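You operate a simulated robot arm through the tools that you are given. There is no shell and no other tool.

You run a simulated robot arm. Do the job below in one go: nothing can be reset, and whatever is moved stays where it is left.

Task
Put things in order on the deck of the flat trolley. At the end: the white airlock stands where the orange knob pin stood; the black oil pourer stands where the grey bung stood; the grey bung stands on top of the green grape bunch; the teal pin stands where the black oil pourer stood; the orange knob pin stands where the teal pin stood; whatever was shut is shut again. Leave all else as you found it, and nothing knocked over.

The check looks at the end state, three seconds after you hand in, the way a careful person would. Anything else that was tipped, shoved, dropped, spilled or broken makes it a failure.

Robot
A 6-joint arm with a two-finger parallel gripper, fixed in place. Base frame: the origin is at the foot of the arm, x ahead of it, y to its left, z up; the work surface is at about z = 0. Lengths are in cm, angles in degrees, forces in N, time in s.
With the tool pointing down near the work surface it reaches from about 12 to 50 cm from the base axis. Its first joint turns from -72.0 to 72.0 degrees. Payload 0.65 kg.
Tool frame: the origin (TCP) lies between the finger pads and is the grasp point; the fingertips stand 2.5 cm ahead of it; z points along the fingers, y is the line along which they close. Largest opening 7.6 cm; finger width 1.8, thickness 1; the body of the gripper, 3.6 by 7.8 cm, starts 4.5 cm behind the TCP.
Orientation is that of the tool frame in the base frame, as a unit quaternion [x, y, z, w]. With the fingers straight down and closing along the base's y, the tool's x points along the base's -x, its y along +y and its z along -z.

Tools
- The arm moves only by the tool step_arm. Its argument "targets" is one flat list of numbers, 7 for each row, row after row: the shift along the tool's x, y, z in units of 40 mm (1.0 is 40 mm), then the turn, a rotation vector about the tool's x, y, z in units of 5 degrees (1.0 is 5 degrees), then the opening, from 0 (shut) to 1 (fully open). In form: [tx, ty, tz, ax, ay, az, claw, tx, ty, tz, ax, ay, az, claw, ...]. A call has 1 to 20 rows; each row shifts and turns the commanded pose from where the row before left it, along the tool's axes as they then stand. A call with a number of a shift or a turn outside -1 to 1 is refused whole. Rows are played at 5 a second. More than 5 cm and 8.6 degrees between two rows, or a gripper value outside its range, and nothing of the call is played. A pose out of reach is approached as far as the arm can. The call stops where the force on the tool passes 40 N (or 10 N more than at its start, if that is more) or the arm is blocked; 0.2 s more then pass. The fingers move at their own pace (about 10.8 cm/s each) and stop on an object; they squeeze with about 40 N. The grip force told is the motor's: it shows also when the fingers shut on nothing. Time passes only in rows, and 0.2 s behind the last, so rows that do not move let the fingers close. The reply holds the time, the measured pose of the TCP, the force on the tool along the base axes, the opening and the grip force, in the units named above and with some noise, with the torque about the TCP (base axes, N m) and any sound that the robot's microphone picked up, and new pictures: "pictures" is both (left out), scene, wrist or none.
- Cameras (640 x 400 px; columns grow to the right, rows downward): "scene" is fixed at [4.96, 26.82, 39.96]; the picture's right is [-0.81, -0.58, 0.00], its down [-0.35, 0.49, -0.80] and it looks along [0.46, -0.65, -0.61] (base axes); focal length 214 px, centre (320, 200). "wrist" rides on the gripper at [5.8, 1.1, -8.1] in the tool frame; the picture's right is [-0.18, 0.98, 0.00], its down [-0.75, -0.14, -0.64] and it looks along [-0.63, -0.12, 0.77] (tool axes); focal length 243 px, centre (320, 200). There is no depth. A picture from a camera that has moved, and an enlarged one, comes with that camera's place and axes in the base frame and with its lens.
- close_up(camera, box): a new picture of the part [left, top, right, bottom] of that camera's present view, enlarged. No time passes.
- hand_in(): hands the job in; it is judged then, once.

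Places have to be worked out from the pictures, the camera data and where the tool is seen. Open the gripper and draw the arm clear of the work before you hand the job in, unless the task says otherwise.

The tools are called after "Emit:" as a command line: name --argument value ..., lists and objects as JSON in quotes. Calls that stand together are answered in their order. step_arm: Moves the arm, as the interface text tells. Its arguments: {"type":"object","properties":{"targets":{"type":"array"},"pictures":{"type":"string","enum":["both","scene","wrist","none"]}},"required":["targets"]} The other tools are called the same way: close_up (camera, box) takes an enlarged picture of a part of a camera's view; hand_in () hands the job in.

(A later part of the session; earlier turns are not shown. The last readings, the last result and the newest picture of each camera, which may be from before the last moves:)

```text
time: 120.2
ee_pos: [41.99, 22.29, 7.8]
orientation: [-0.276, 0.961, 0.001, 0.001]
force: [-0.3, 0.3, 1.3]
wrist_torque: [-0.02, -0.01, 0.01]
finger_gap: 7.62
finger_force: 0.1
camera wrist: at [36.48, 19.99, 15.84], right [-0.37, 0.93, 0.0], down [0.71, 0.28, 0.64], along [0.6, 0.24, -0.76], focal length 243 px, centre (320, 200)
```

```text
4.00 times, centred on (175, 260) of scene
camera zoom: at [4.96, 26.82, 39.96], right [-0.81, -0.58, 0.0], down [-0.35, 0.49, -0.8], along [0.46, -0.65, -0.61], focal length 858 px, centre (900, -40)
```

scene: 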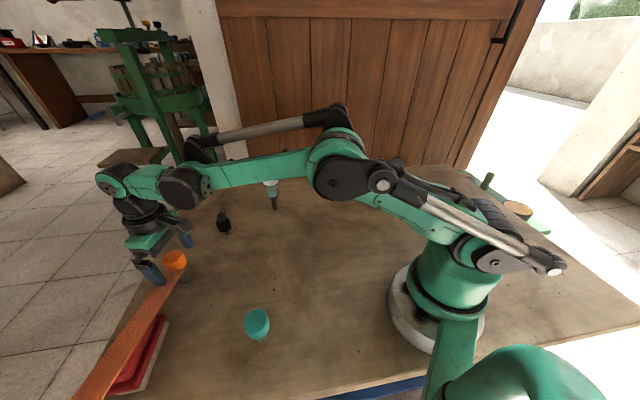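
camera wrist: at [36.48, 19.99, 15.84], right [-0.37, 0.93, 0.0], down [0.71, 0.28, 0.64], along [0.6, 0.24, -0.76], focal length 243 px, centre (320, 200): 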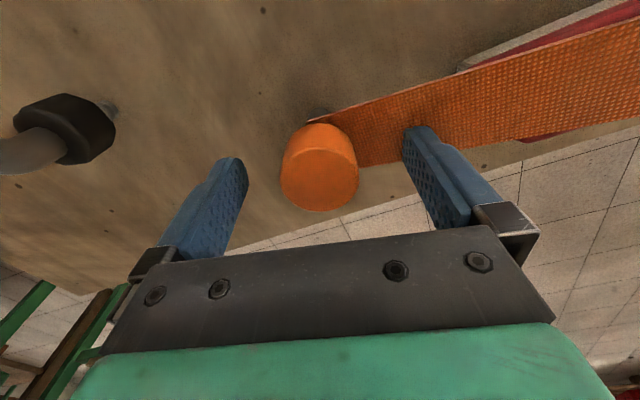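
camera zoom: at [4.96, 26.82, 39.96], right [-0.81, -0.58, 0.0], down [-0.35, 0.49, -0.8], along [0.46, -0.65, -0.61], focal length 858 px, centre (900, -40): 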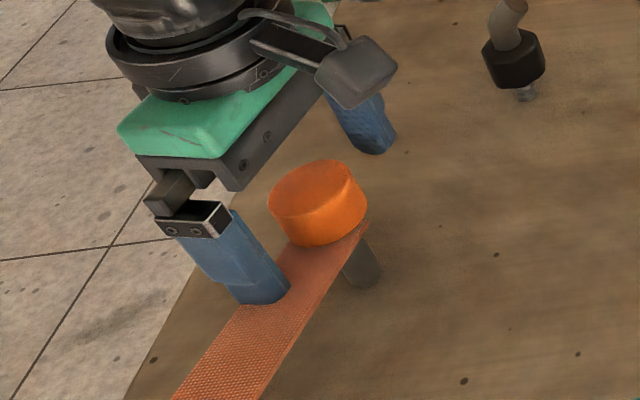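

Aligned, with the fingers clear of the strap. Closing on the knob now.

Emit:
step_arm --targets '[0, 0, 0, 0, 0, 0, 0.5, 0, 0, 0, 0, 0, 0, 0.5, 0, 0, 0, 0, 0, 0, 0.3, 0, 0, 0, 0, 0, 0, 0.3]' --pictures "wrist"

Emit:
close_up --camera "wrist" --box '[220, 90, 440, 250]'

Emit:
close_up --camera "scene" --box '[120, 210, 230, 310]'

```text
time: 121.2
ee_pos: [41.95, 22.2, 7.72]
orientation: [-0.276, 0.961, -0.001, 0.001]
force: [-0.8, -0.4, -0.5]
wrist_torque: [-0.04, -0.03, 0.0]
finger_gap: 3.25
finger_force: 40.5
camera wrist: at [36.49, 19.98, 15.86], right [-0.37, 0.93, 0.0], down [0.71, 0.28, 0.64], along [0.6, 0.24, -0.76], focal length 243 px, centre (320, 200)
```

wrist: 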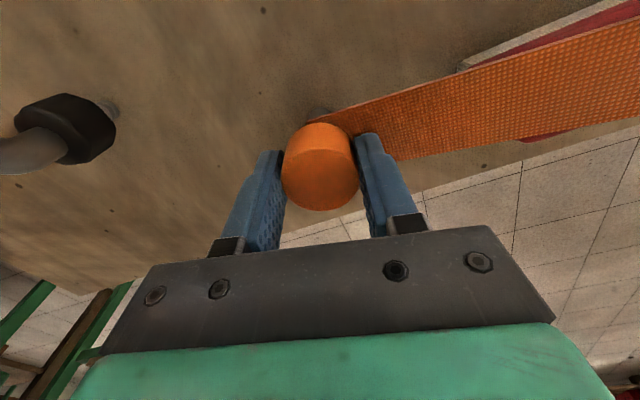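

```text
2.50 times, centred on (330, 170) of wrist
camera zoom: at [36.49, 19.98, 15.86], right [-0.37, 0.93, 0.0], down [0.71, 0.28, 0.64], along [0.6, 0.24, -0.76], focal length 606 px, centre (295, 275)
```

zoom: 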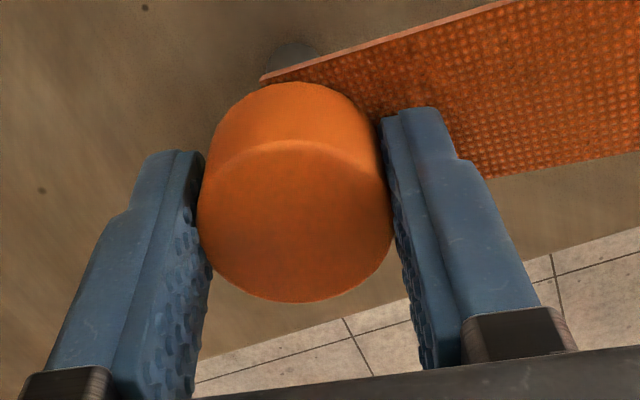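

```text
4.00 times, centred on (175, 260) of scene
camera zoom: at [4.96, 26.82, 39.96], right [-0.81, -0.58, 0.0], down [-0.35, 0.49, -0.8], along [0.46, -0.65, -0.61], focal length 858 px, centre (900, -40)
```

zoom: 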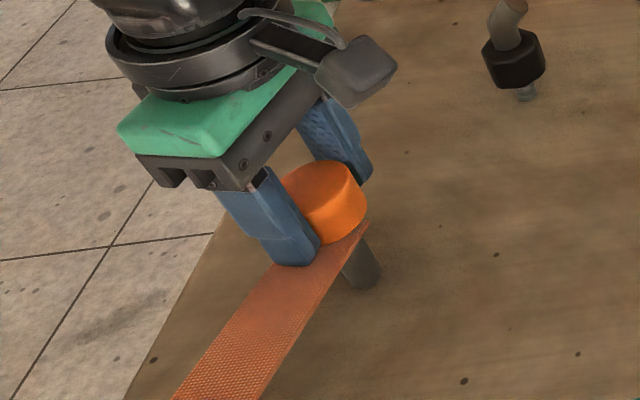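

Gripped (gap 3.25); the pin's spot is about (42.0, 22.28). I'll lift only about 1 cm, in small steps, and see what the strap does.

Emit:
step_arm --targets '[0, 0, -0.04, 0, 0, 0, 0, 0, 0, -0.04, 0, 0, 0, 0, 0, 0, -0.05, 0, 0, 0, 0, 0, 0, -0.05, 0, 0, 0, 0, 0, 0, -0.07, 0, 0, 0, 0]' --pictures "wrist"

Emit:
close_up --camera "wrist" --box '[220, 90, 440, 250]'

Emit:
close_up --camera "scene" --box '[120, 210, 230, 310]'

```text
time: 122.4
ee_pos: [42.03, 22.23, 8.82]
orientation: [-0.276, 0.961, 0.0, 0.001]
force: [0.8, 0.4, -1.1]
wrist_torque: [-0.01, -0.01, -0.03]
finger_gap: 3.29
finger_force: 40.1
camera wrist: at [36.52, 19.96, 16.86], right [-0.37, 0.93, 0.0], down [0.71, 0.28, 0.64], along [0.6, 0.24, -0.76], focal length 243 px, centre (320, 200)
```

wrist: 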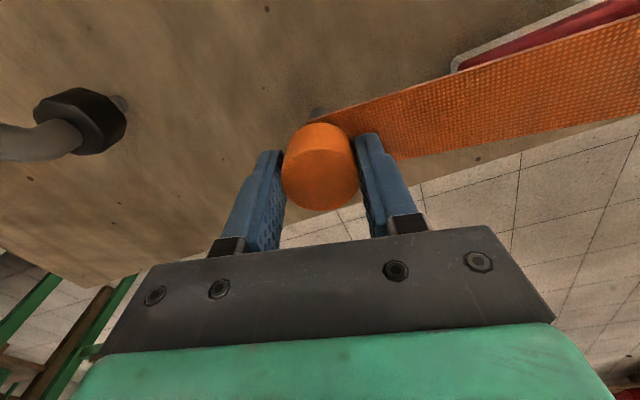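

```text
2.50 times, centred on (330, 170) of wrist
camera zoom: at [36.52, 19.96, 16.86], right [-0.37, 0.93, 0.0], down [0.71, 0.28, 0.64], along [0.6, 0.24, -0.76], focal length 606 px, centre (295, 275)
```

zoom: 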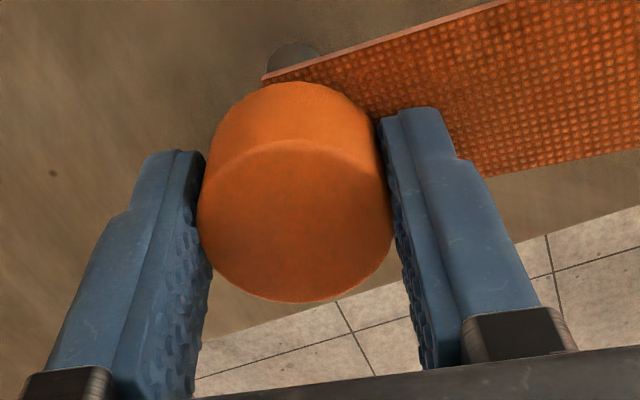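

```text
4.00 times, centred on (175, 260) of scene
camera zoom: at [4.96, 26.82, 39.96], right [-0.81, -0.58, 0.0], down [-0.35, 0.49, -0.8], along [0.46, -0.65, -0.61], focal length 858 px, centre (900, -40)
```

zoom: 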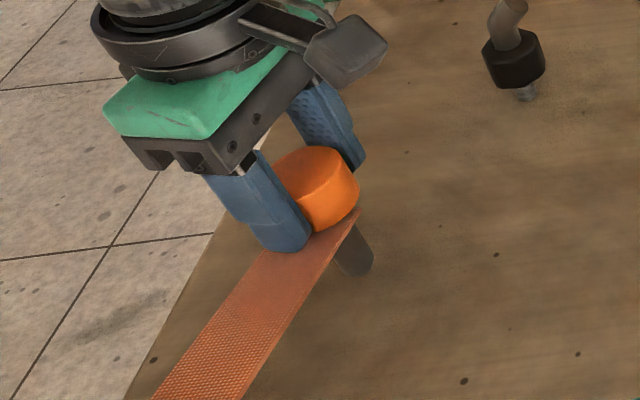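

The strap comes up with the pin, so it is attached, like a tether, with almost no force on the tool. I'll lift several centimetres more and watch how the strap follows, to find its anchor.

Emit:
step_arm --targets '[0, 0, -0.2, 0, 0, 0, 0, 0, 0, -0.3, 0, 0, 0, 0, 0, 0, -0.4, 0, 0, 0, 0, 0, 0, -0.5, 0, 0, 0, 0, 0, 0, -0.3, 0, 0, 0, 0, 0, 0, 0, 0, 0, 0, 0]' --pictures "both"

Emit:
close_up --camera "scene" --box '[60, 190, 260, 400]'

Emit:
close_up --camera "wrist" --box '[220, 60, 640, 250]'

```text
time: 123.8
ee_pos: [42.02, 22.24, 15.59]
orientation: [-0.275, 0.961, 0.0, 0.001]
force: [0.2, -1.1, -0.5]
wrist_torque: [0.02, 0.01, 0.03]
finger_gap: 3.24
finger_force: 39.7
camera wrist: at [36.49, 19.97, 23.65], right [-0.37, 0.93, 0.0], down [0.71, 0.28, 0.64], along [0.6, 0.24, -0.76], focal length 243 px, centre (320, 200)
```

scene: 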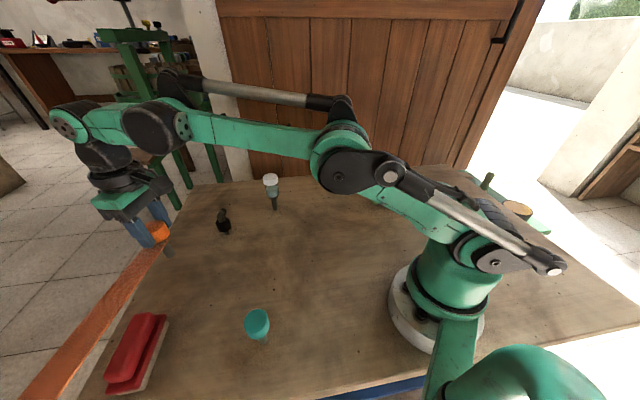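
wrist: 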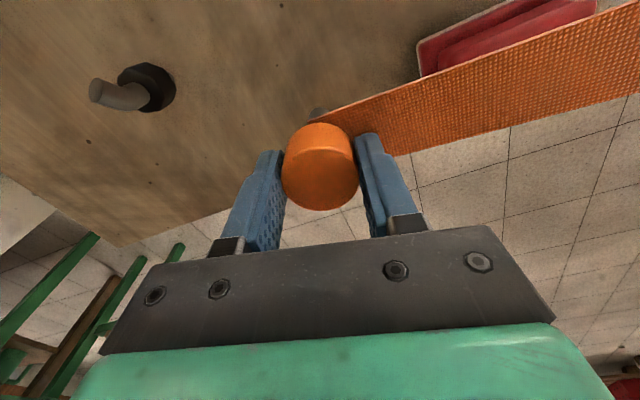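

```text
1.90 times, centred on (160, 295) of scene
camera zoom: at [4.96, 26.82, 39.96], right [-0.81, -0.58, 0.0], down [-0.35, 0.49, -0.8], along [0.46, -0.65, -0.61], focal length 408 px, centre (625, 19)
```

zoom: 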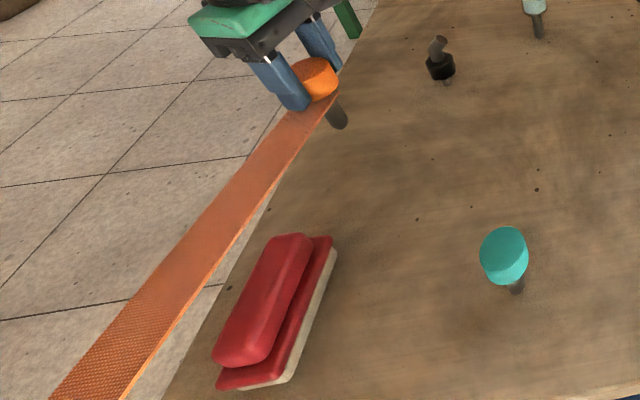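

```text
1.52 times, centred on (430, 155) of wrist
camera zoom: at [36.49, 19.97, 23.65], right [-0.37, 0.93, 0.0], down [0.71, 0.28, 0.64], along [0.6, 0.24, -0.76], focal length 370 px, centre (152, 269)
```

zoom: 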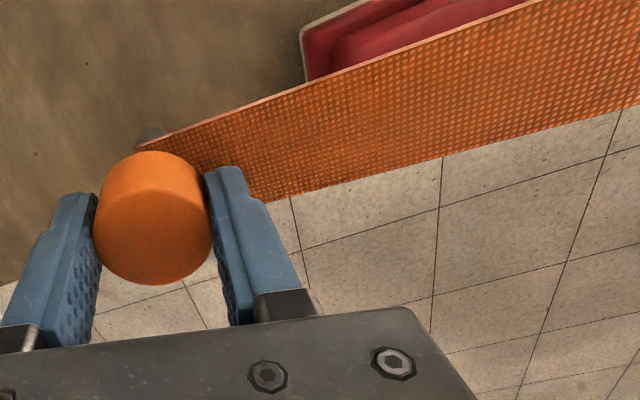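

The strap is a massless-seeming tether: it stays straight and points to a far anchor roughly 90 cm off, at about z≈13. From the teal pin's old place it would pass just above the relocated teal pin, so I must watch that. I'll carry the pin high first and check forces and the strap on the way.

Emit:
step_arm --targets '[0.59, -0.534, -0.275, 0, 0, 0, 0, 0.59, -0.534, -0.275, 0, 0, 0, 0, 0.59, -0.534, -0.275, 0, 0, 0, 0, 0.59, -0.534, -0.275, 0, 0, 0, 0, 0, 0, 0, 0, 0, 0, 0]' --pictures "both"

Emit:
close_up --camera "scene" --box '[60, 150, 340, 400]'

```text
time: 125.0
ee_pos: [38.6, 9.9, 19.94]
orientation: [-0.275, 0.961, -0.001, 0.002]
force: [0.7, -1.1, -0.1]
wrist_torque: [0.0, 0.01, -0.03]
finger_gap: 3.27
finger_force: 39.6
camera wrist: at [33.04, 7.68, 28.0], right [-0.37, 0.93, 0.0], down [0.71, 0.28, 0.64], along [0.6, 0.24, -0.76], focal length 243 px, centre (320, 200)
```

scene: 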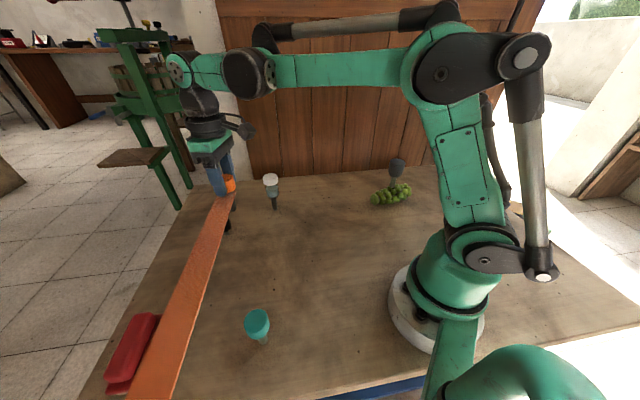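
wrist: 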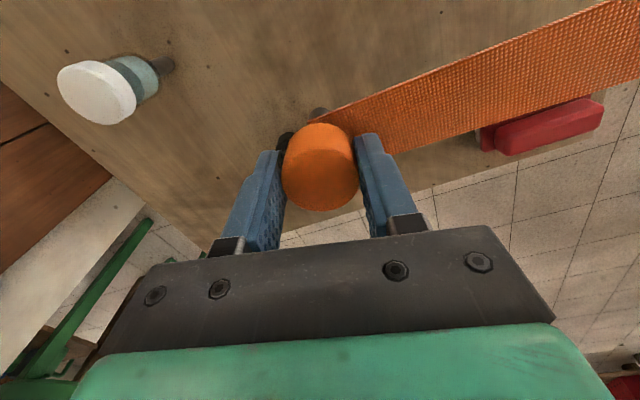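

```text
1.60 times, centred on (200, 275) of scene
camera zoom: at [4.96, 26.81, 39.96], right [-0.81, -0.58, 0.0], down [-0.35, 0.49, -0.8], along [0.46, -0.65, -0.61], focal length 343 px, centre (512, 80)
```

zoom: 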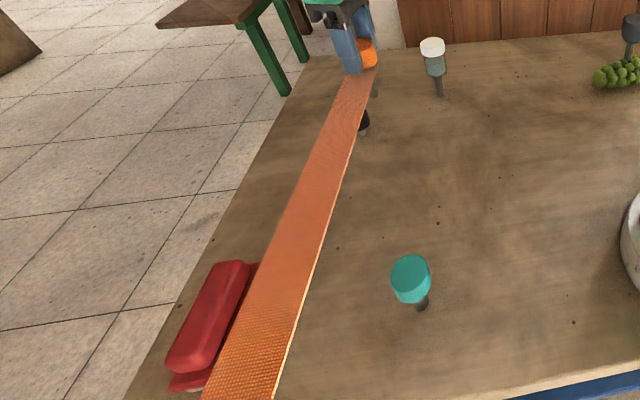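

Forces remain nil and the strap pivots freely. I'll continue high to above the teal pin's old spot and see where the strap runs relative to the teal pin.

Emit:
step_arm --targets '[0.567, -0.646, 0, 0, 0, 0, 0, 0.567, -0.646, 0, 0, 0, 0, 0, 0.567, -0.646, 0, 0, 0, 0, 0, 0.567, -0.646, 0, 0, 0, 0, 0, 0.567, -0.646, 0, 0, 0, 0, 0, 0.567, -0.646, 0, 0, 0, 0, 0, 0, 0, 0, 0, 0, 0, 0]' --pictures "both"

Emit:
close_up --camera "scene" --box '[140, 140, 400, 400]'

```text
time: 126.6
ee_pos: [35.19, -10.43, 19.89]
orientation: [-0.276, 0.961, 0.0, 0.0]
force: [0.0, 0.5, -0.4]
wrist_torque: [-0.02, 0.07, 0.0]
finger_gap: 3.25
finger_force: 39.7
camera wrist: at [29.66, -12.66, 28.01], right [-0.37, 0.93, 0.0], down [0.71, 0.28, 0.64], along [0.6, 0.24, -0.76], focal length 243 px, centre (320, 200)
```

scene: 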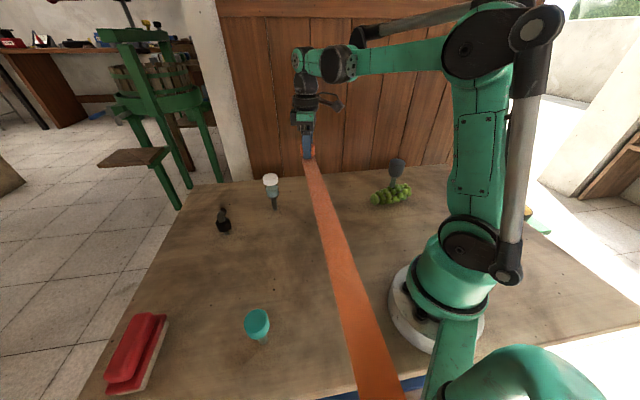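
wrist: 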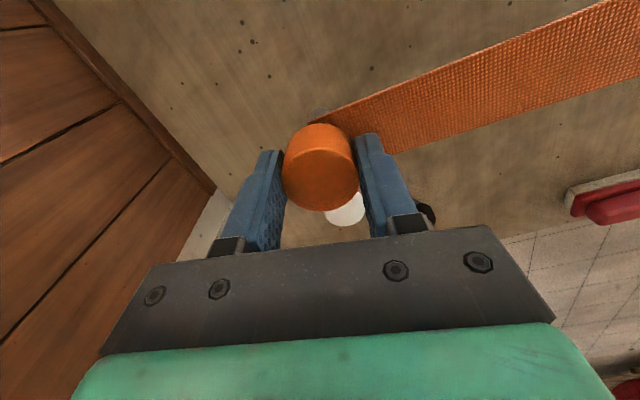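

```text
1.54 times, centred on (270, 270) of scene
camera zoom: at [4.96, 26.81, 39.96], right [-0.81, -0.58, 0.0], down [-0.35, 0.49, -0.8], along [0.46, -0.65, -0.61], focal length 330 px, centre (397, 92)
```

zoom: 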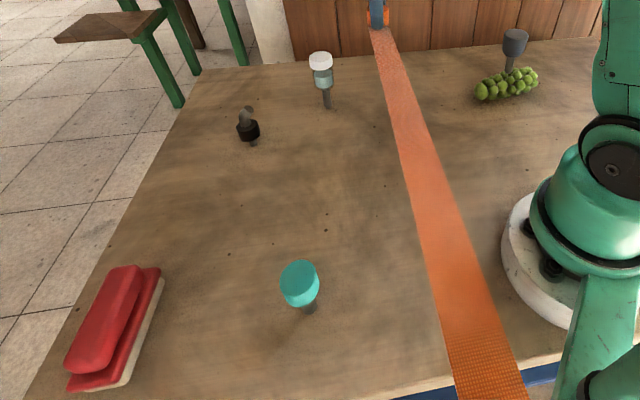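

Good: the strap stays roughly parallel to itself because its anchor is very far. Set down here it runs between the robot base and the teal pin, well clear of both. I'll lower the pin toward the teal pin's old spot.

Emit:
step_arm --targets '[0, 0, 0.5, 0, 0, 0, 0, 0, 0, 0.6, 0, 0, 0, 0, 0, 0, 0.6, 0, 0, 0, 0, 0, 0, 0.5, 0, 0, 0, 0, 0, 0, 0.4, 0, 0, 0, 0, 0, 0, 0.25, 0, 0, 0, 0, 0, 0, 0, 0, 0, 0, 0]' --pictures "both"

Emit:
close_up --camera "scene" --box '[250, 150, 350, 230]'

Emit:
close_up --camera "scene" --box '[200, 150, 460, 400]'

```text
time: 128.2
ee_pos: [35.18, -10.34, 8.47]
orientation: [-0.275, 0.961, 0.001, 0.001]
force: [-0.5, 0.2, -1.5]
wrist_torque: [0.0, -0.01, 0.02]
finger_gap: 3.21
finger_force: 40.1
camera wrist: at [29.65, -12.63, 16.58], right [-0.37, 0.93, 0.0], down [0.71, 0.28, 0.64], along [0.6, 0.24, -0.76], focal length 243 px, centre (320, 200)
```

scene: 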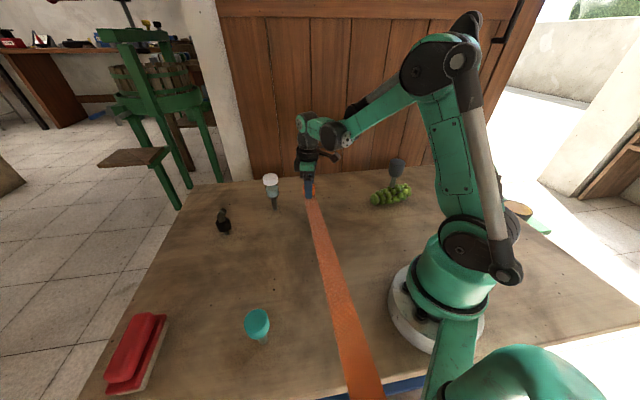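
wrist: 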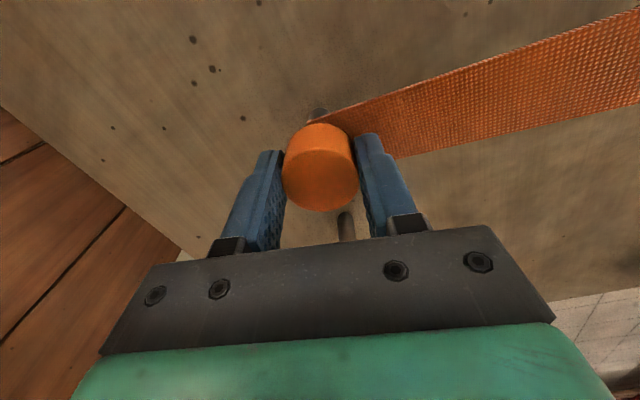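

```text
5.00 times, centred on (300, 190) of scene
camera zoom: at [4.96, 26.82, 39.96], right [-0.81, -0.58, 0.0], down [-0.35, 0.49, -0.8], along [0.46, -0.65, -0.61], focal length 1072 px, centre (420, 250)
```

zoom: 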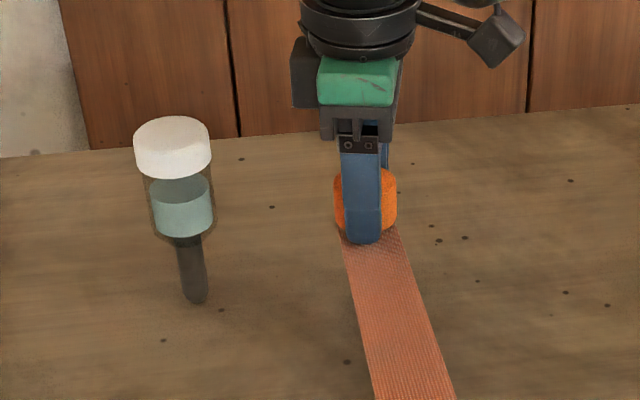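

```text
1.60 times, centred on (330, 275) of scene
camera zoom: at [4.96, 26.82, 39.96], right [-0.81, -0.58, 0.0], down [-0.35, 0.49, -0.8], along [0.46, -0.65, -0.61], focal length 343 px, centre (304, 80)
```

zoom: 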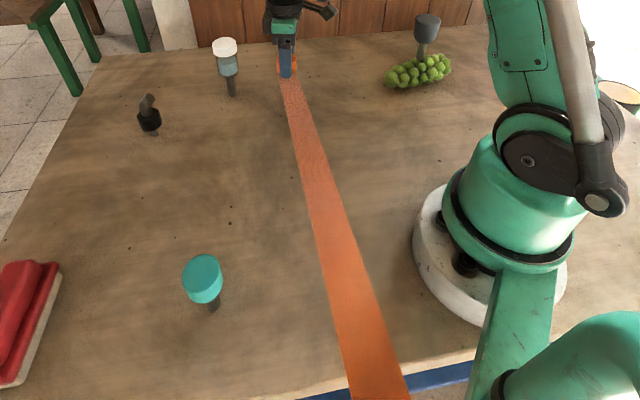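

The strap lies clear of everything. Lowering the last few millimetres with force checks.

Emit:
step_arm --targets '[0, 0, 0.08, 0, 0, 0, 0, 0, 0, 0.07, 0, 0, 0, 0, 0, 0, 0, 0, 0, 0, 0]' --pictures "none"

Emit:
step_arm --targets '[0, 0, 0.02, 0, 0, 0, 0, 0, 0, 0, 0, 0, 0, 0]' --pictures "none"

Emit:
step_arm --targets '[0, 0, 0.012, 0, 0, 0, 0, 0, 0, 0, 0, 0, 0, 0]' --pictures "none"

```text
time: 129.0
ee_pos: [35.22, -10.37, 7.96]
orientation: [-0.276, 0.961, 0.0, 0.001]
force: [0.2, -0.4, -1.2]
wrist_torque: [0.02, -0.01, 0.01]
finger_gap: 3.23
finger_force: 40.2
```

```text
time: 129.6
ee_pos: [35.18, -10.44, 7.8]
orientation: [-0.275, 0.961, 0.0, 0.0]
force: [0.7, 0.2, -0.9]
wrist_torque: [0.0, -0.03, 0.0]
finger_gap: 3.23
finger_force: 40.1
```

```text
time: 130.2
ee_pos: [35.09, -10.42, 7.75]
orientation: [-0.277, 0.961, 0.0, 0.0]
force: [-1.1, 0.2, 8.2]
wrist_torque: [0.04, -0.02, -0.01]
finger_gap: 3.26
finger_force: 39.4
```

Contact at 8 N. I'll loosen slightly and check that the pin stands.

Emit:
step_arm --targets '[0, 0, 0, 0, 0, 0, 0.47, 0, 0, 0, 0, 0, 0, 0.47, 0, 0, 0, 0, 0, 0, 0.47]' --pictures "wrist"

Emit:
close_up --camera "wrist" --box '[220, 90, 440, 250]'

Emit:
step_arm --targets '[0, 0, 0, 0, 0, 0, 0.54, 0, 0, 0, 0, 0, 0, 0.54, 0, 0, 0, 0, 0, 0, 0.54]' --pictures "wrist"

Emit:
close_up --camera "wrist" --box '[220, 90, 440, 250]'

```text
time: 131.0
ee_pos: [35.04, -10.46, 7.8]
orientation: [-0.275, 0.961, 0.0, 0.002]
force: [-0.6, -0.1, 0.4]
wrist_torque: [0.01, 0.02, 0.04]
finger_gap: 3.6
finger_force: 0.1
camera wrist: at [29.69, -12.66, 15.84], right [-0.37, 0.93, 0.0], down [0.71, 0.28, 0.64], along [0.6, 0.24, -0.76], focal length 243 px, centre (320, 200)
```

wrist: 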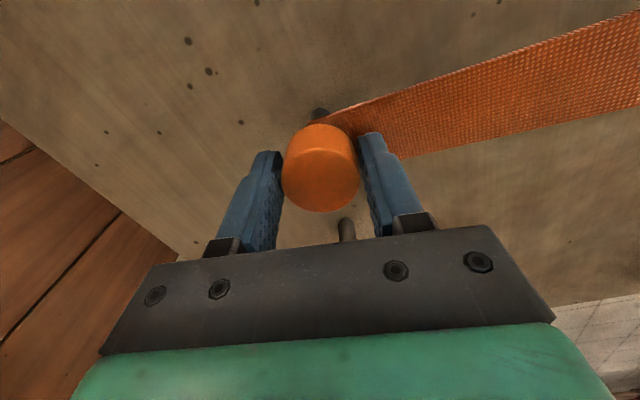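

```text
2.50 times, centred on (330, 170) of wrist
camera zoom: at [29.69, -12.66, 15.84], right [-0.37, 0.93, 0.0], down [0.71, 0.28, 0.64], along [0.6, 0.24, -0.76], focal length 606 px, centre (295, 275)
```

zoom: 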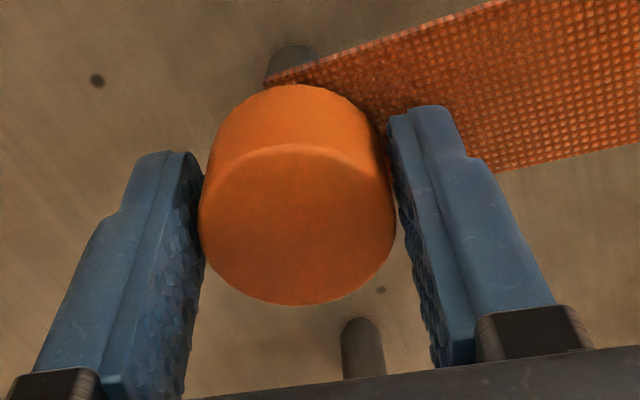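

```text
time: 131.8
ee_pos: [35.2, -10.46, 7.73]
orientation: [-0.276, 0.961, 0.001, 0.001]
force: [0.1, 0.3, 0.3]
wrist_torque: [0.01, -0.02, -0.04]
finger_gap: 4.1
finger_force: 0.1
camera wrist: at [29.69, -12.66, 15.84], right [-0.37, 0.93, 0.0], down [0.71, 0.28, 0.64], along [0.6, 0.24, -0.76], focal length 243 px, centre (320, 200)
```

wrist: 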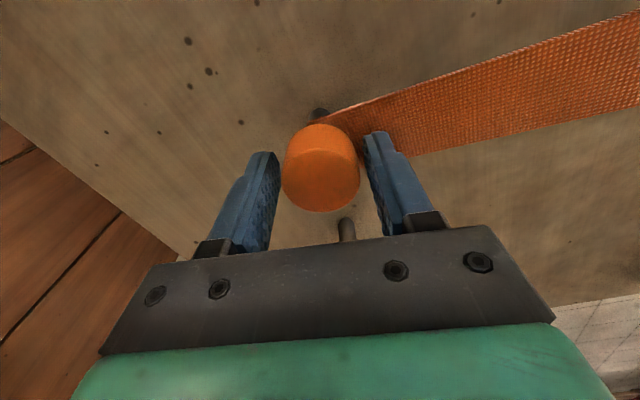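

```text
2.50 times, centred on (330, 170) of wrist
camera zoom: at [29.69, -12.66, 15.84], right [-0.37, 0.93, 0.0], down [0.71, 0.28, 0.64], along [0.6, 0.24, -0.76], focal length 606 px, centre (295, 275)
```

zoom: 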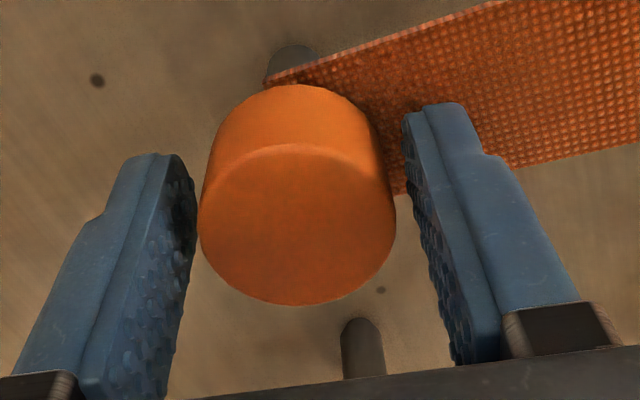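

The pin stands by itself. I'll open moderately and rise straight up, clear of the strap.

Emit:
step_arm --targets '[0, 0, 0, 0, 0, 0, 0.65, 0, 0, 0, 0, 0, 0, 0.72, 0, 0, 0, 0, 0, 0, 0.72, 0, 0, -0.15, 0, 0, 0, 0.72, 0, 0, -0.3, 0, 0, 0, 0.8, 0, 0, -0.6, 0, 0, 0, 1, 0, 0, -0.8, 0, 0, 0, 1, 0, 0, -0.8, 0, 0, 0, 1]' --pictures "both"

Emit:
close_up --camera "scene" --box '[250, 150, 350, 230]'

Emit:
close_up --camera "wrist" --box '[240, 40, 440, 200]'

```text
time: 133.6
ee_pos: [35.15, -10.3, 18.43]
orientation: [-0.275, 0.961, 0.0, 0.001]
force: [0.4, 0.6, 0.0]
wrist_torque: [0.02, -0.06, 0.03]
finger_gap: 7.6
finger_force: 0.1
camera wrist: at [29.7, -12.63, 26.47], right [-0.37, 0.93, 0.0], down [0.71, 0.28, 0.64], along [0.6, 0.24, -0.76], focal length 243 px, centre (320, 200)
```

scene: 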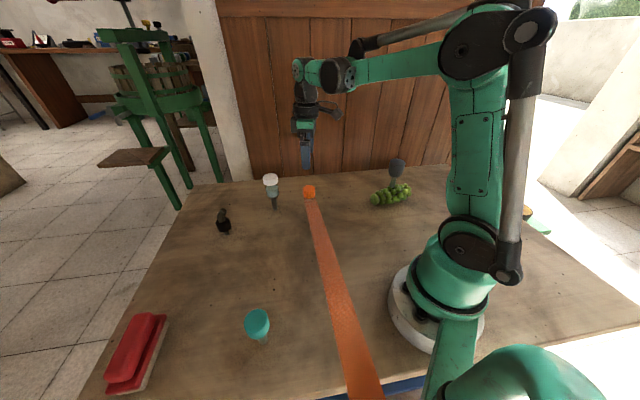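
wrist: 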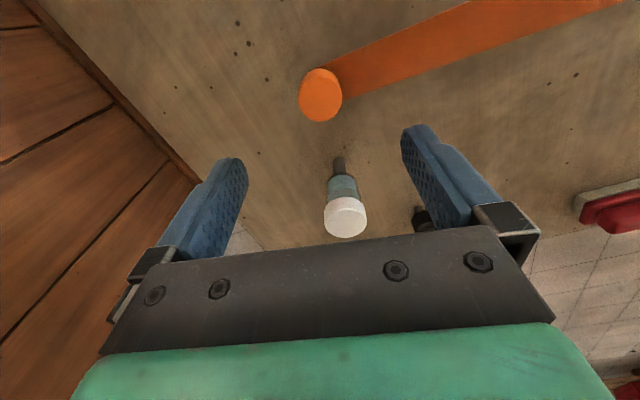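

```text
5.00 times, centred on (300, 190) of scene
camera zoom: at [4.96, 26.82, 39.96], right [-0.81, -0.58, 0.0], down [-0.35, 0.49, -0.8], along [0.46, -0.65, -0.61], focal length 1072 px, centre (420, 250)
```

zoom: 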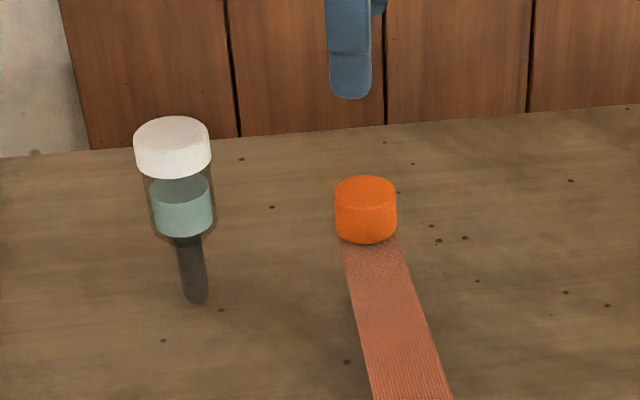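

```text
2.50 times, centred on (340, 120) of wrist
camera zoom: at [29.7, -12.63, 26.47], right [-0.37, 0.93, 0.0], down [0.71, 0.28, 0.64], along [0.6, 0.24, -0.76], focal length 606 px, centre (270, 400)
```

zoom: 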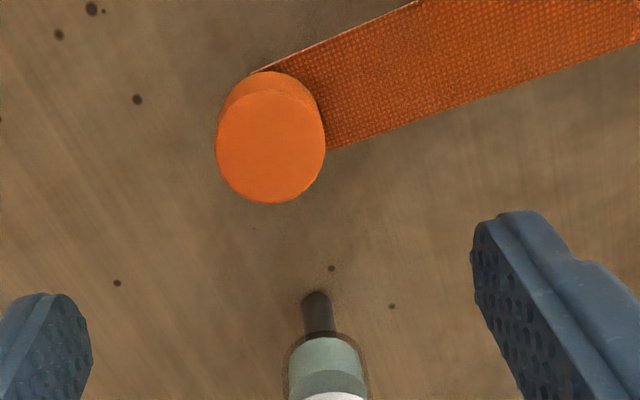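

The orange pin stands on the teal pin's old spot, with its knob matching in the scene picture. Last is the white airlock; I'll move over it and line up.

Emit:
step_arm --targets '[-0.95, 0.2625, 0, 0, 0, 0, 1, -0.95, 0.2625, 0, 0, 0, 0, 1, 0, 0, 0, 0, 0, 1, 1, 0, 0, 0, 0, 0, 1, 1, 0, 0, 0, 0, 0, 1, 1, 0, 0, 0, 0, 0, 1, 1, 0, 0, 0, 0, 0, 1, 1, 0, 0, 0, 0, 0, 1, 1, 0, 0, 0, 0, 0, 1, 1, 0, 0, 0, 0, 0, 0, 1]' --pictures "both"

Emit:
close_up --camera "wrist" --box '[240, 60, 420, 200]'

Emit:
close_up --camera "scene" --box '[240, 160, 300, 220]'

```text
time: 135.8
ee_pos: [40.49, -4.64, 18.42]
orientation: [0.027, 1.0, 0.001, 0.0]
force: [0.0, 0.3, 0.3]
wrist_torque: [-0.03, 0.03, 0.02]
finger_gap: 7.61
finger_force: 0.0
camera wrist: at [34.76, -3.3, 26.47], right [0.24, 0.97, 0.0], down [0.74, -0.18, 0.64], along [0.63, -0.15, -0.77], focal length 243 px, centre (320, 200)
```

scene: 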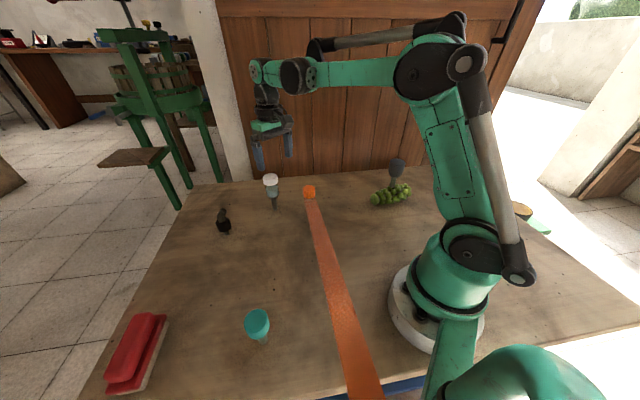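
wrist: 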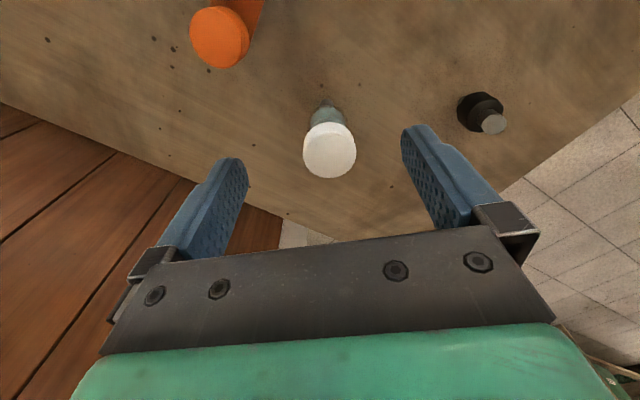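

```text
2.86 times, centred on (330, 130) of wrist
camera zoom: at [34.76, -3.3, 26.47], right [0.24, 0.97, 0.0], down [0.74, -0.18, 0.64], along [0.63, -0.15, -0.77], focal length 693 px, centre (291, 400)
```

zoom: 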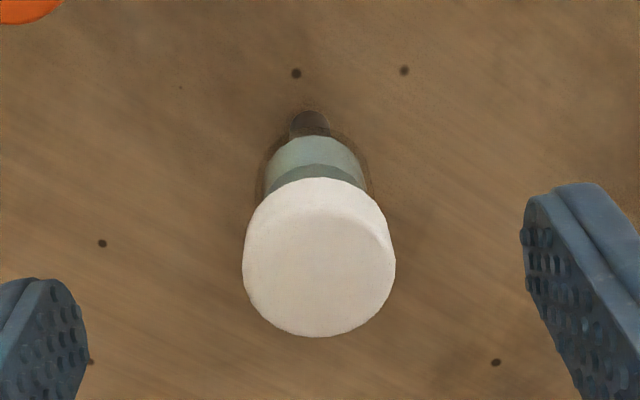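

```text
6.67 times, centred on (270, 190) of scene
camera zoom: at [4.96, 26.82, 39.96], right [-0.81, -0.58, 0.0], down [-0.35, 0.49, -0.8], along [0.46, -0.65, -0.61], focal length 1430 px, centre (653, 267)
```

zoom: 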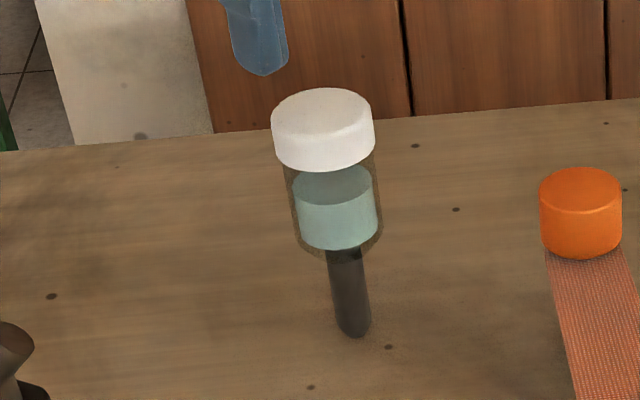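

Airlock: stem at about (43.8, -4.66), cap about 4 cm wide with its top at z≈10.5. I'll move above it with the fingertips just over the cap and check.

Emit:
step_arm --targets '[-0.414, 0.02, 0.2, 0, 0, 0, 1, -0.414, 0.02, 0.4, 0, 0, 0, 1, 0, 0, 0.45, 0, 0, 0, 1, 0, 0, 0, 0, 0, 0, 1]' --pictures "both"

Emit:
close_up --camera "wrist" --box '[240, 60, 400, 200]'

```text
time: 136.8
ee_pos: [43.86, -4.47, 14.16]
orientation: [0.026, 1.0, 0.0, 0.001]
force: [0.1, 0.0, -0.3]
wrist_torque: [-0.01, -0.02, 0.01]
finger_gap: 7.6
finger_force: 0.1
camera wrist: at [38.13, -3.24, 22.28], right [0.23, 0.97, 0.0], down [0.74, -0.18, 0.64], along [0.63, -0.15, -0.77], focal length 243 px, centre (320, 200)
```

scene: 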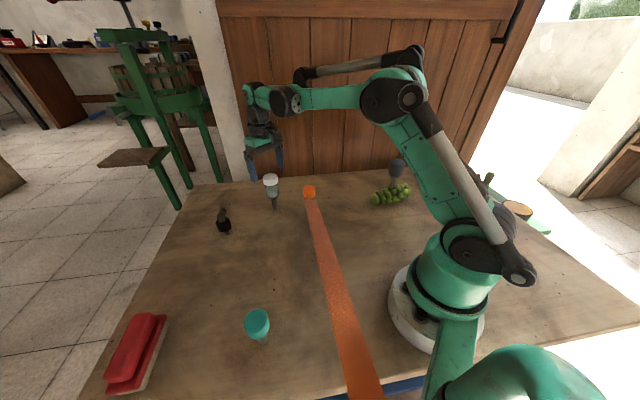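
wrist: 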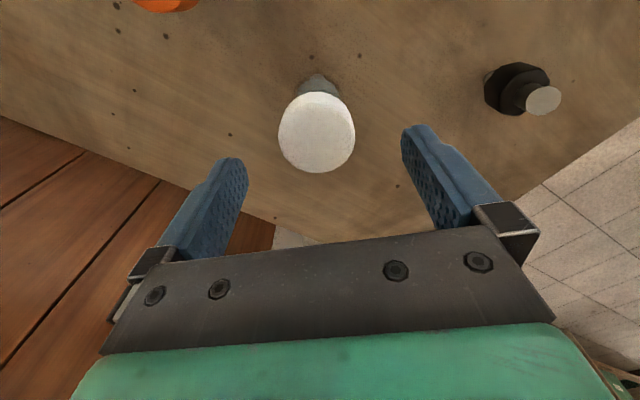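

```text
2.86 times, centred on (320, 130) of wrist
camera zoom: at [38.13, -3.24, 22.28], right [0.23, 0.97, 0.0], down [0.74, -0.18, 0.64], along [0.63, -0.15, -0.77], focal length 693 px, centre (320, 400)
```

zoom: 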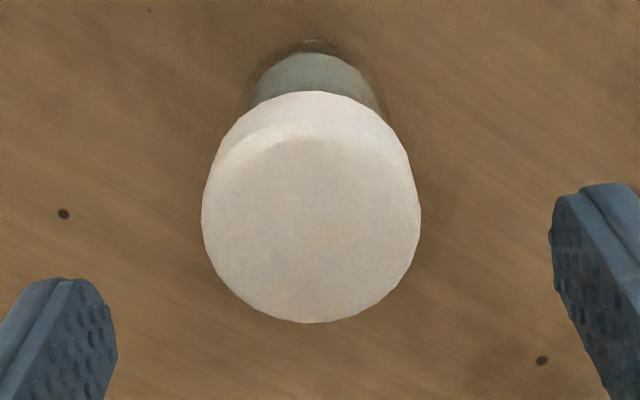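

Offset is about 0.2 cm; I'll correct it, lower to z≈9.3 and close on the cap.

Emit:
step_arm --targets '[0.042, -0.024, 0.45, 0, 0, 0, 1, 0, 0, 0.45, 0, 0, 0, 1, 0, 0, 0.3, 0, 0, 0, 1, 0, 0, 0, 0, 0, 0, 1, 0, 0, 0, 0, 0, 0, 0.6, 0, 0, 0, 0, 0, 0, 0.55, 0, 0, 0, 0, 0, 0, 0.3, 0, 0, 0, 0, 0, 0, 0.3]' --pictures "both"

Emit:
close_up --camera "wrist" --box '[240, 70, 400, 240]'

Emit:
close_up --camera "scene" --box '[240, 160, 300, 220]'

```text
time: 138.6
ee_pos: [43.69, -4.62, 9.53]
orientation: [0.026, 1.0, 0.0, 0.001]
force: [0.1, -0.6, 0.2]
wrist_torque: [0.01, 0.02, 0.0]
finger_gap: 3.48
finger_force: 40.0
camera wrist: at [38.02, -3.35, 17.52], right [0.23, 0.97, 0.0], down [0.74, -0.18, 0.64], along [0.63, -0.15, -0.77], focal length 243 px, centre (320, 200)
```

scene: 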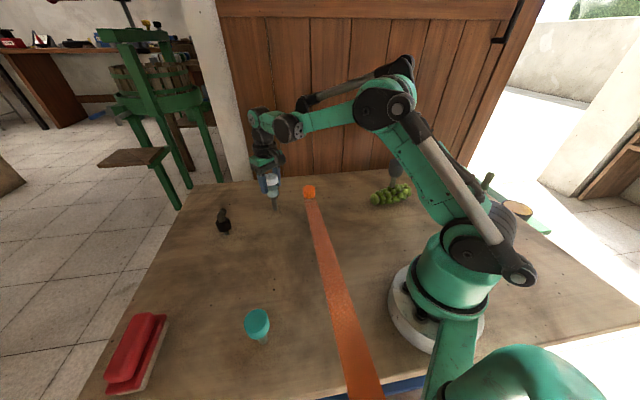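
wrist: 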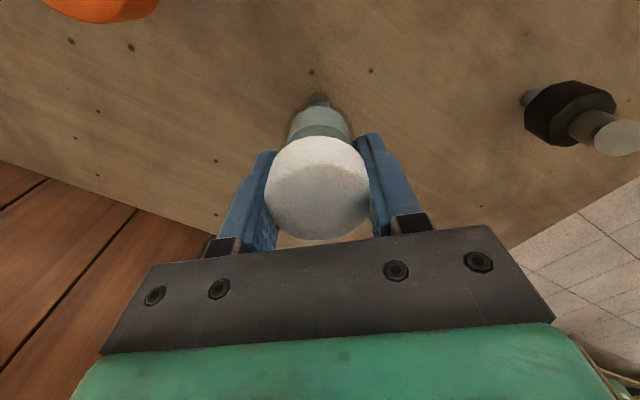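

```text
2.35 times, centred on (320, 155) of wrist
camera zoom: at [38.02, -3.35, 17.52], right [0.23, 0.97, 0.0], down [0.74, -0.18, 0.64], along [0.63, -0.15, -0.77], focal length 571 px, centre (320, 306)
```

zoom: 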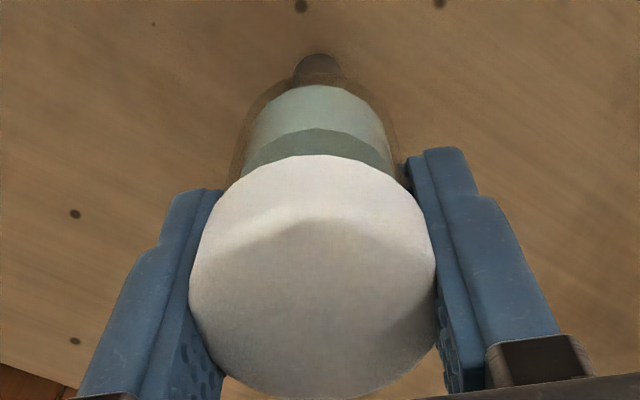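

```text
6.67 times, centred on (270, 190) of scene
camera zoom: at [4.96, 26.82, 39.96], right [-0.81, -0.58, 0.0], down [-0.35, 0.49, -0.8], along [0.46, -0.65, -0.61], focal length 1430 px, centre (653, 267)
```

zoom: 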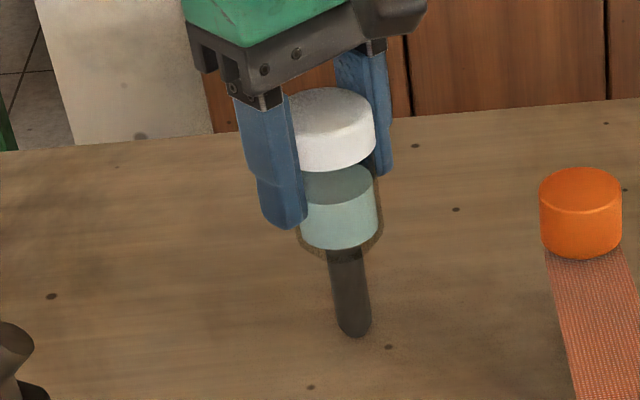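

Gripped (gap 3.48) with the stem centred. Lifting slowly.

Emit:
step_arm --targets '[0, 0, -0.05, 0, 0, 0, 0, 0, 0, -0.05, 0, 0, 0, 0, 0, 0, -0.1, 0, 0, 0, 0, 0, 0, -0.1, 0, 0, 0, 0, 0, 0, -0.15, 0, 0, 0, 0, 0, 0, -0.2, 0, 0, 0, 0, 0, 0, -0.3, 0, 0, 0, 0]' --pictures "wrist"

Emit:
close_up --camera "wrist" --box '[240, 70, 400, 240]'

Emit:
close_up --camera "scene" --box '[240, 150, 300, 220]'

```text
time: 140.2
ee_pos: [43.67, -4.71, 13.25]
orientation: [0.026, 1.0, 0.001, 0.0]
force: [-0.3, 0.5, -1.6]
wrist_torque: [0.04, 0.02, 0.02]
finger_gap: 3.46
finger_force: 39.8
camera wrist: at [37.92, -3.39, 21.28], right [0.23, 0.97, 0.0], down [0.74, -0.18, 0.64], along [0.63, -0.15, -0.77], focal length 243 px, centre (320, 200)
```

wrist: 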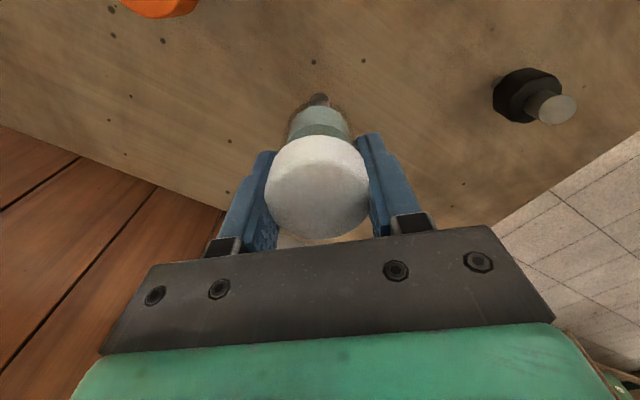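

```text
2.35 times, centred on (320, 155) of wrist
camera zoom: at [37.92, -3.39, 21.28], right [0.23, 0.97, 0.0], down [0.74, -0.18, 0.64], along [0.63, -0.15, -0.77], focal length 571 px, centre (320, 306)
```

zoom: 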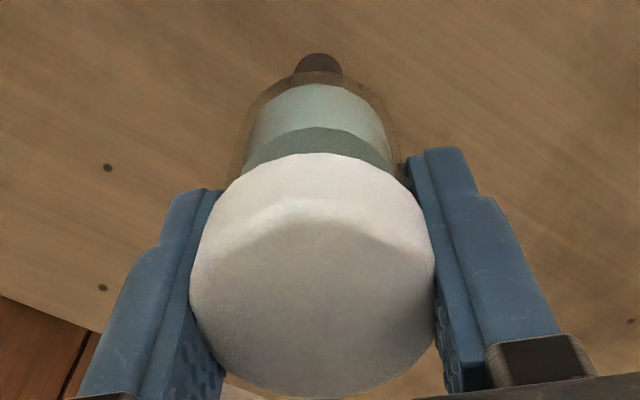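

```text
5.71 times, centred on (270, 185) of scene
camera zoom: at [4.96, 26.82, 39.96], right [-0.81, -0.58, 0.0], down [-0.35, 0.49, -0.8], along [0.46, -0.65, -0.61], focal length 1226 px, centre (606, 286)
```

zoom: 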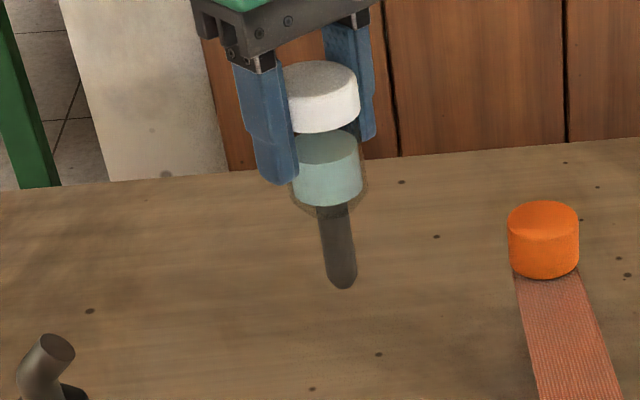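

Lifted upright. I'll carry it on an inward detour, around the pourer and outside the strap, to the orange pin's original spot.

Emit:
step_arm --targets '[0, 0, -0.5, 0, 0, 0, 0, 0, 0, -0.5, 0, 0, 0, 0, 0.492, 0.768, 0, 0, 0, 0, 0, 0.492, 0.768, 0, 0, 0, 0, 0, 0.492, 0.768, 0, 0, 0, 0, 0, 0.492, 0.768, 0, 0, 0, 0, 0, -0.295, 0.91, 0.1, 0, 0, 0, 0, -0.295, 0.91, 0.15, 0, 0, 0, 0, -0.295, 0.91, 0.15, 0, 0, 0, 0, -0.295, 0.91, 0.15, 0, 0, 0, 0, 0, 0, 0, 0, 0, 0, 0]' --pictures "both"

Emit:
close_up --camera "scene" --box '[120, 190, 230, 310]'

```text
time: 142.6
ee_pos: [41.93, 22.19, 14.98]
orientation: [0.026, 1.0, 0.0, 0.0]
force: [0.0, -0.1, -0.9]
wrist_torque: [-0.01, -0.01, 0.0]
finger_gap: 3.5
finger_force: 40.1
camera wrist: at [36.23, 23.61, 23.08], right [0.24, 0.97, 0.0], down [0.74, -0.18, 0.64], along [0.63, -0.15, -0.77], focal length 243 px, centre (320, 200)
```

scene: 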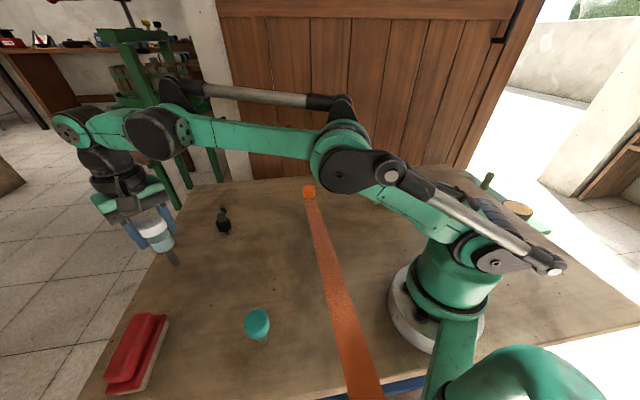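
wrist: 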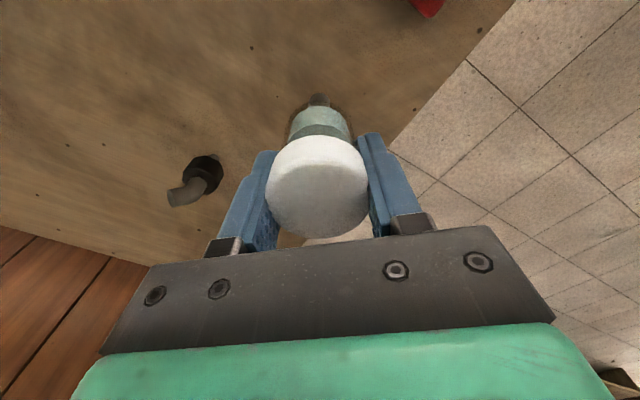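

```text
3.33 times, centred on (175, 250) of scene
camera zoom: at [4.96, 26.82, 39.96], right [-0.81, -0.58, 0.0], down [-0.35, 0.49, -0.8], along [0.46, -0.65, -0.61], focal length 715 px, centre (803, 33)
```

zoom: 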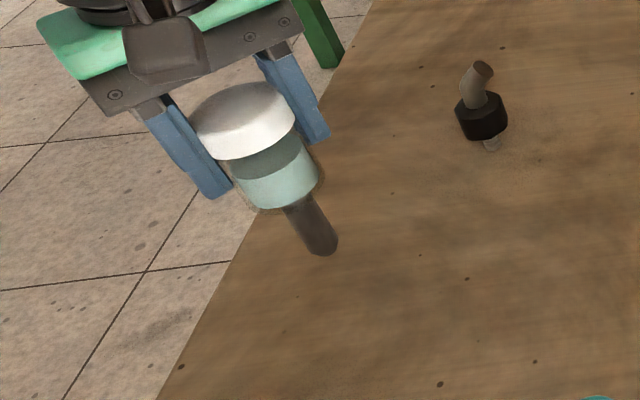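

I'll lower most of the way with a small position correction, then compare the stem's bottom with the orange pin's original pixel.

Emit:
step_arm --targets '[-0.03, 0.015, 0.45, 0, 0, 0, 0, 0, 0, 0.45, 0, 0, 0, 0, 0, 0, 0.3, 0, 0, 0, 0, 0, 0, 0.1, 0, 0, 0, 0, 0, 0, 0, 0, 0, 0, 0]' --pictures "wrist"

Emit:
close_up --camera "scene" --box '[120, 210, 230, 310]'

```text
time: 143.8
ee_pos: [42.0, 22.35, 9.79]
orientation: [0.025, 1.0, 0.001, 0.001]
force: [0.6, -1.0, -0.7]
wrist_torque: [0.0, 0.01, -0.01]
finger_gap: 3.48
finger_force: 40.3
camera wrist: at [36.32, 23.66, 17.87], right [0.23, 0.97, 0.0], down [0.74, -0.18, 0.64], along [0.63, -0.15, -0.77], focal length 243 px, centre (320, 200)
```

wrist: 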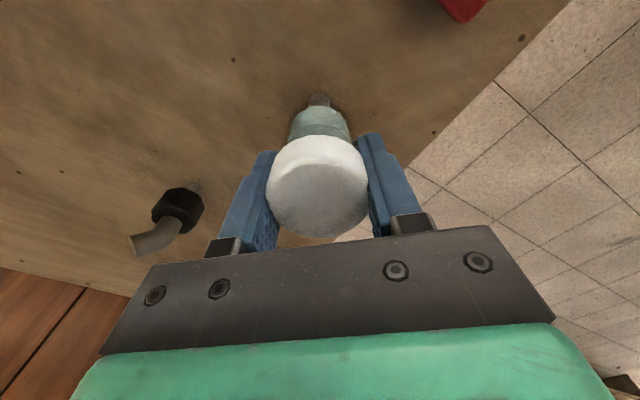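

```text
4.00 times, centred on (175, 260) of scene
camera zoom: at [4.96, 26.82, 39.96], right [-0.81, -0.58, 0.0], down [-0.35, 0.49, -0.8], along [0.46, -0.65, -0.61], focal length 858 px, centre (900, -40)
```

zoom: 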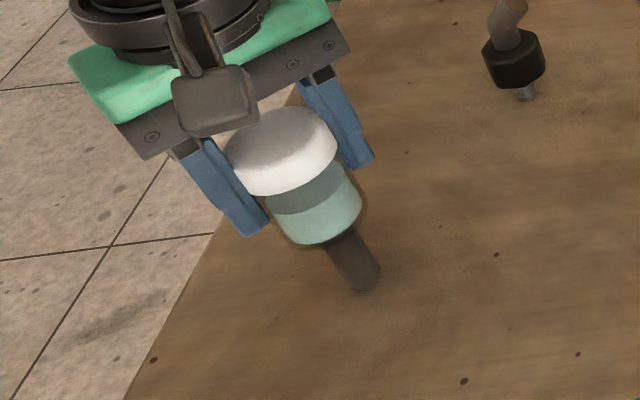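

The stem bottom lands within a few pixels of the reference but about 0.3 cm short in x by my combined estimates. I'll shift +0.3 cm in x and then creep down.

Emit:
step_arm --targets '[-0.075, 0, 0, 0, 0, 0, 0, 0, 0, 0.05, 0, 0, 0, 0, 0, 0, 0, 0, 0, 0, 0]' --pictures "none"

Emit:
step_arm --targets '[0, 0, 0.03, 0, 0, 0, 0, 0, 0, 0, 0, 0, 0, 0]' --pictures "none"

Emit:
step_arm --targets '[0, 0, 0.015, 0, 0, 0, 0, 0, 0, 0, 0, 0, 0, 0]' --pictures "none"

```text
time: 144.6
ee_pos: [42.25, 22.34, 9.62]
orientation: [0.026, 1.0, 0.001, 0.001]
force: [0.1, -0.4, 23.3]
wrist_torque: [-0.12, 0.07, 0.03]
finger_gap: 3.45
finger_force: 39.6
```

```text
time: 145.0
ee_pos: [42.39, 22.23, 9.62]
orientation: [0.026, 1.0, 0.001, 0.001]
force: [0.7, -0.3, 14.8]
wrist_torque: [0.03, 0.01, 0.0]
finger_gap: 3.45
finger_force: 40.0
stopped in row 1: the force on the tool passed its limit at 45 N (the readings are from after the stop); the commanded pose is now the measured one
```

```text
time: 145.6
ee_pos: [42.39, 22.33, 9.66]
orientation: [0.026, 1.0, 0.001, 0.001]
force: [0.6, -1.0, 38.3]
wrist_torque: [-0.08, 0.07, 0.0]
finger_gap: 3.48
finger_force: 39.5
```

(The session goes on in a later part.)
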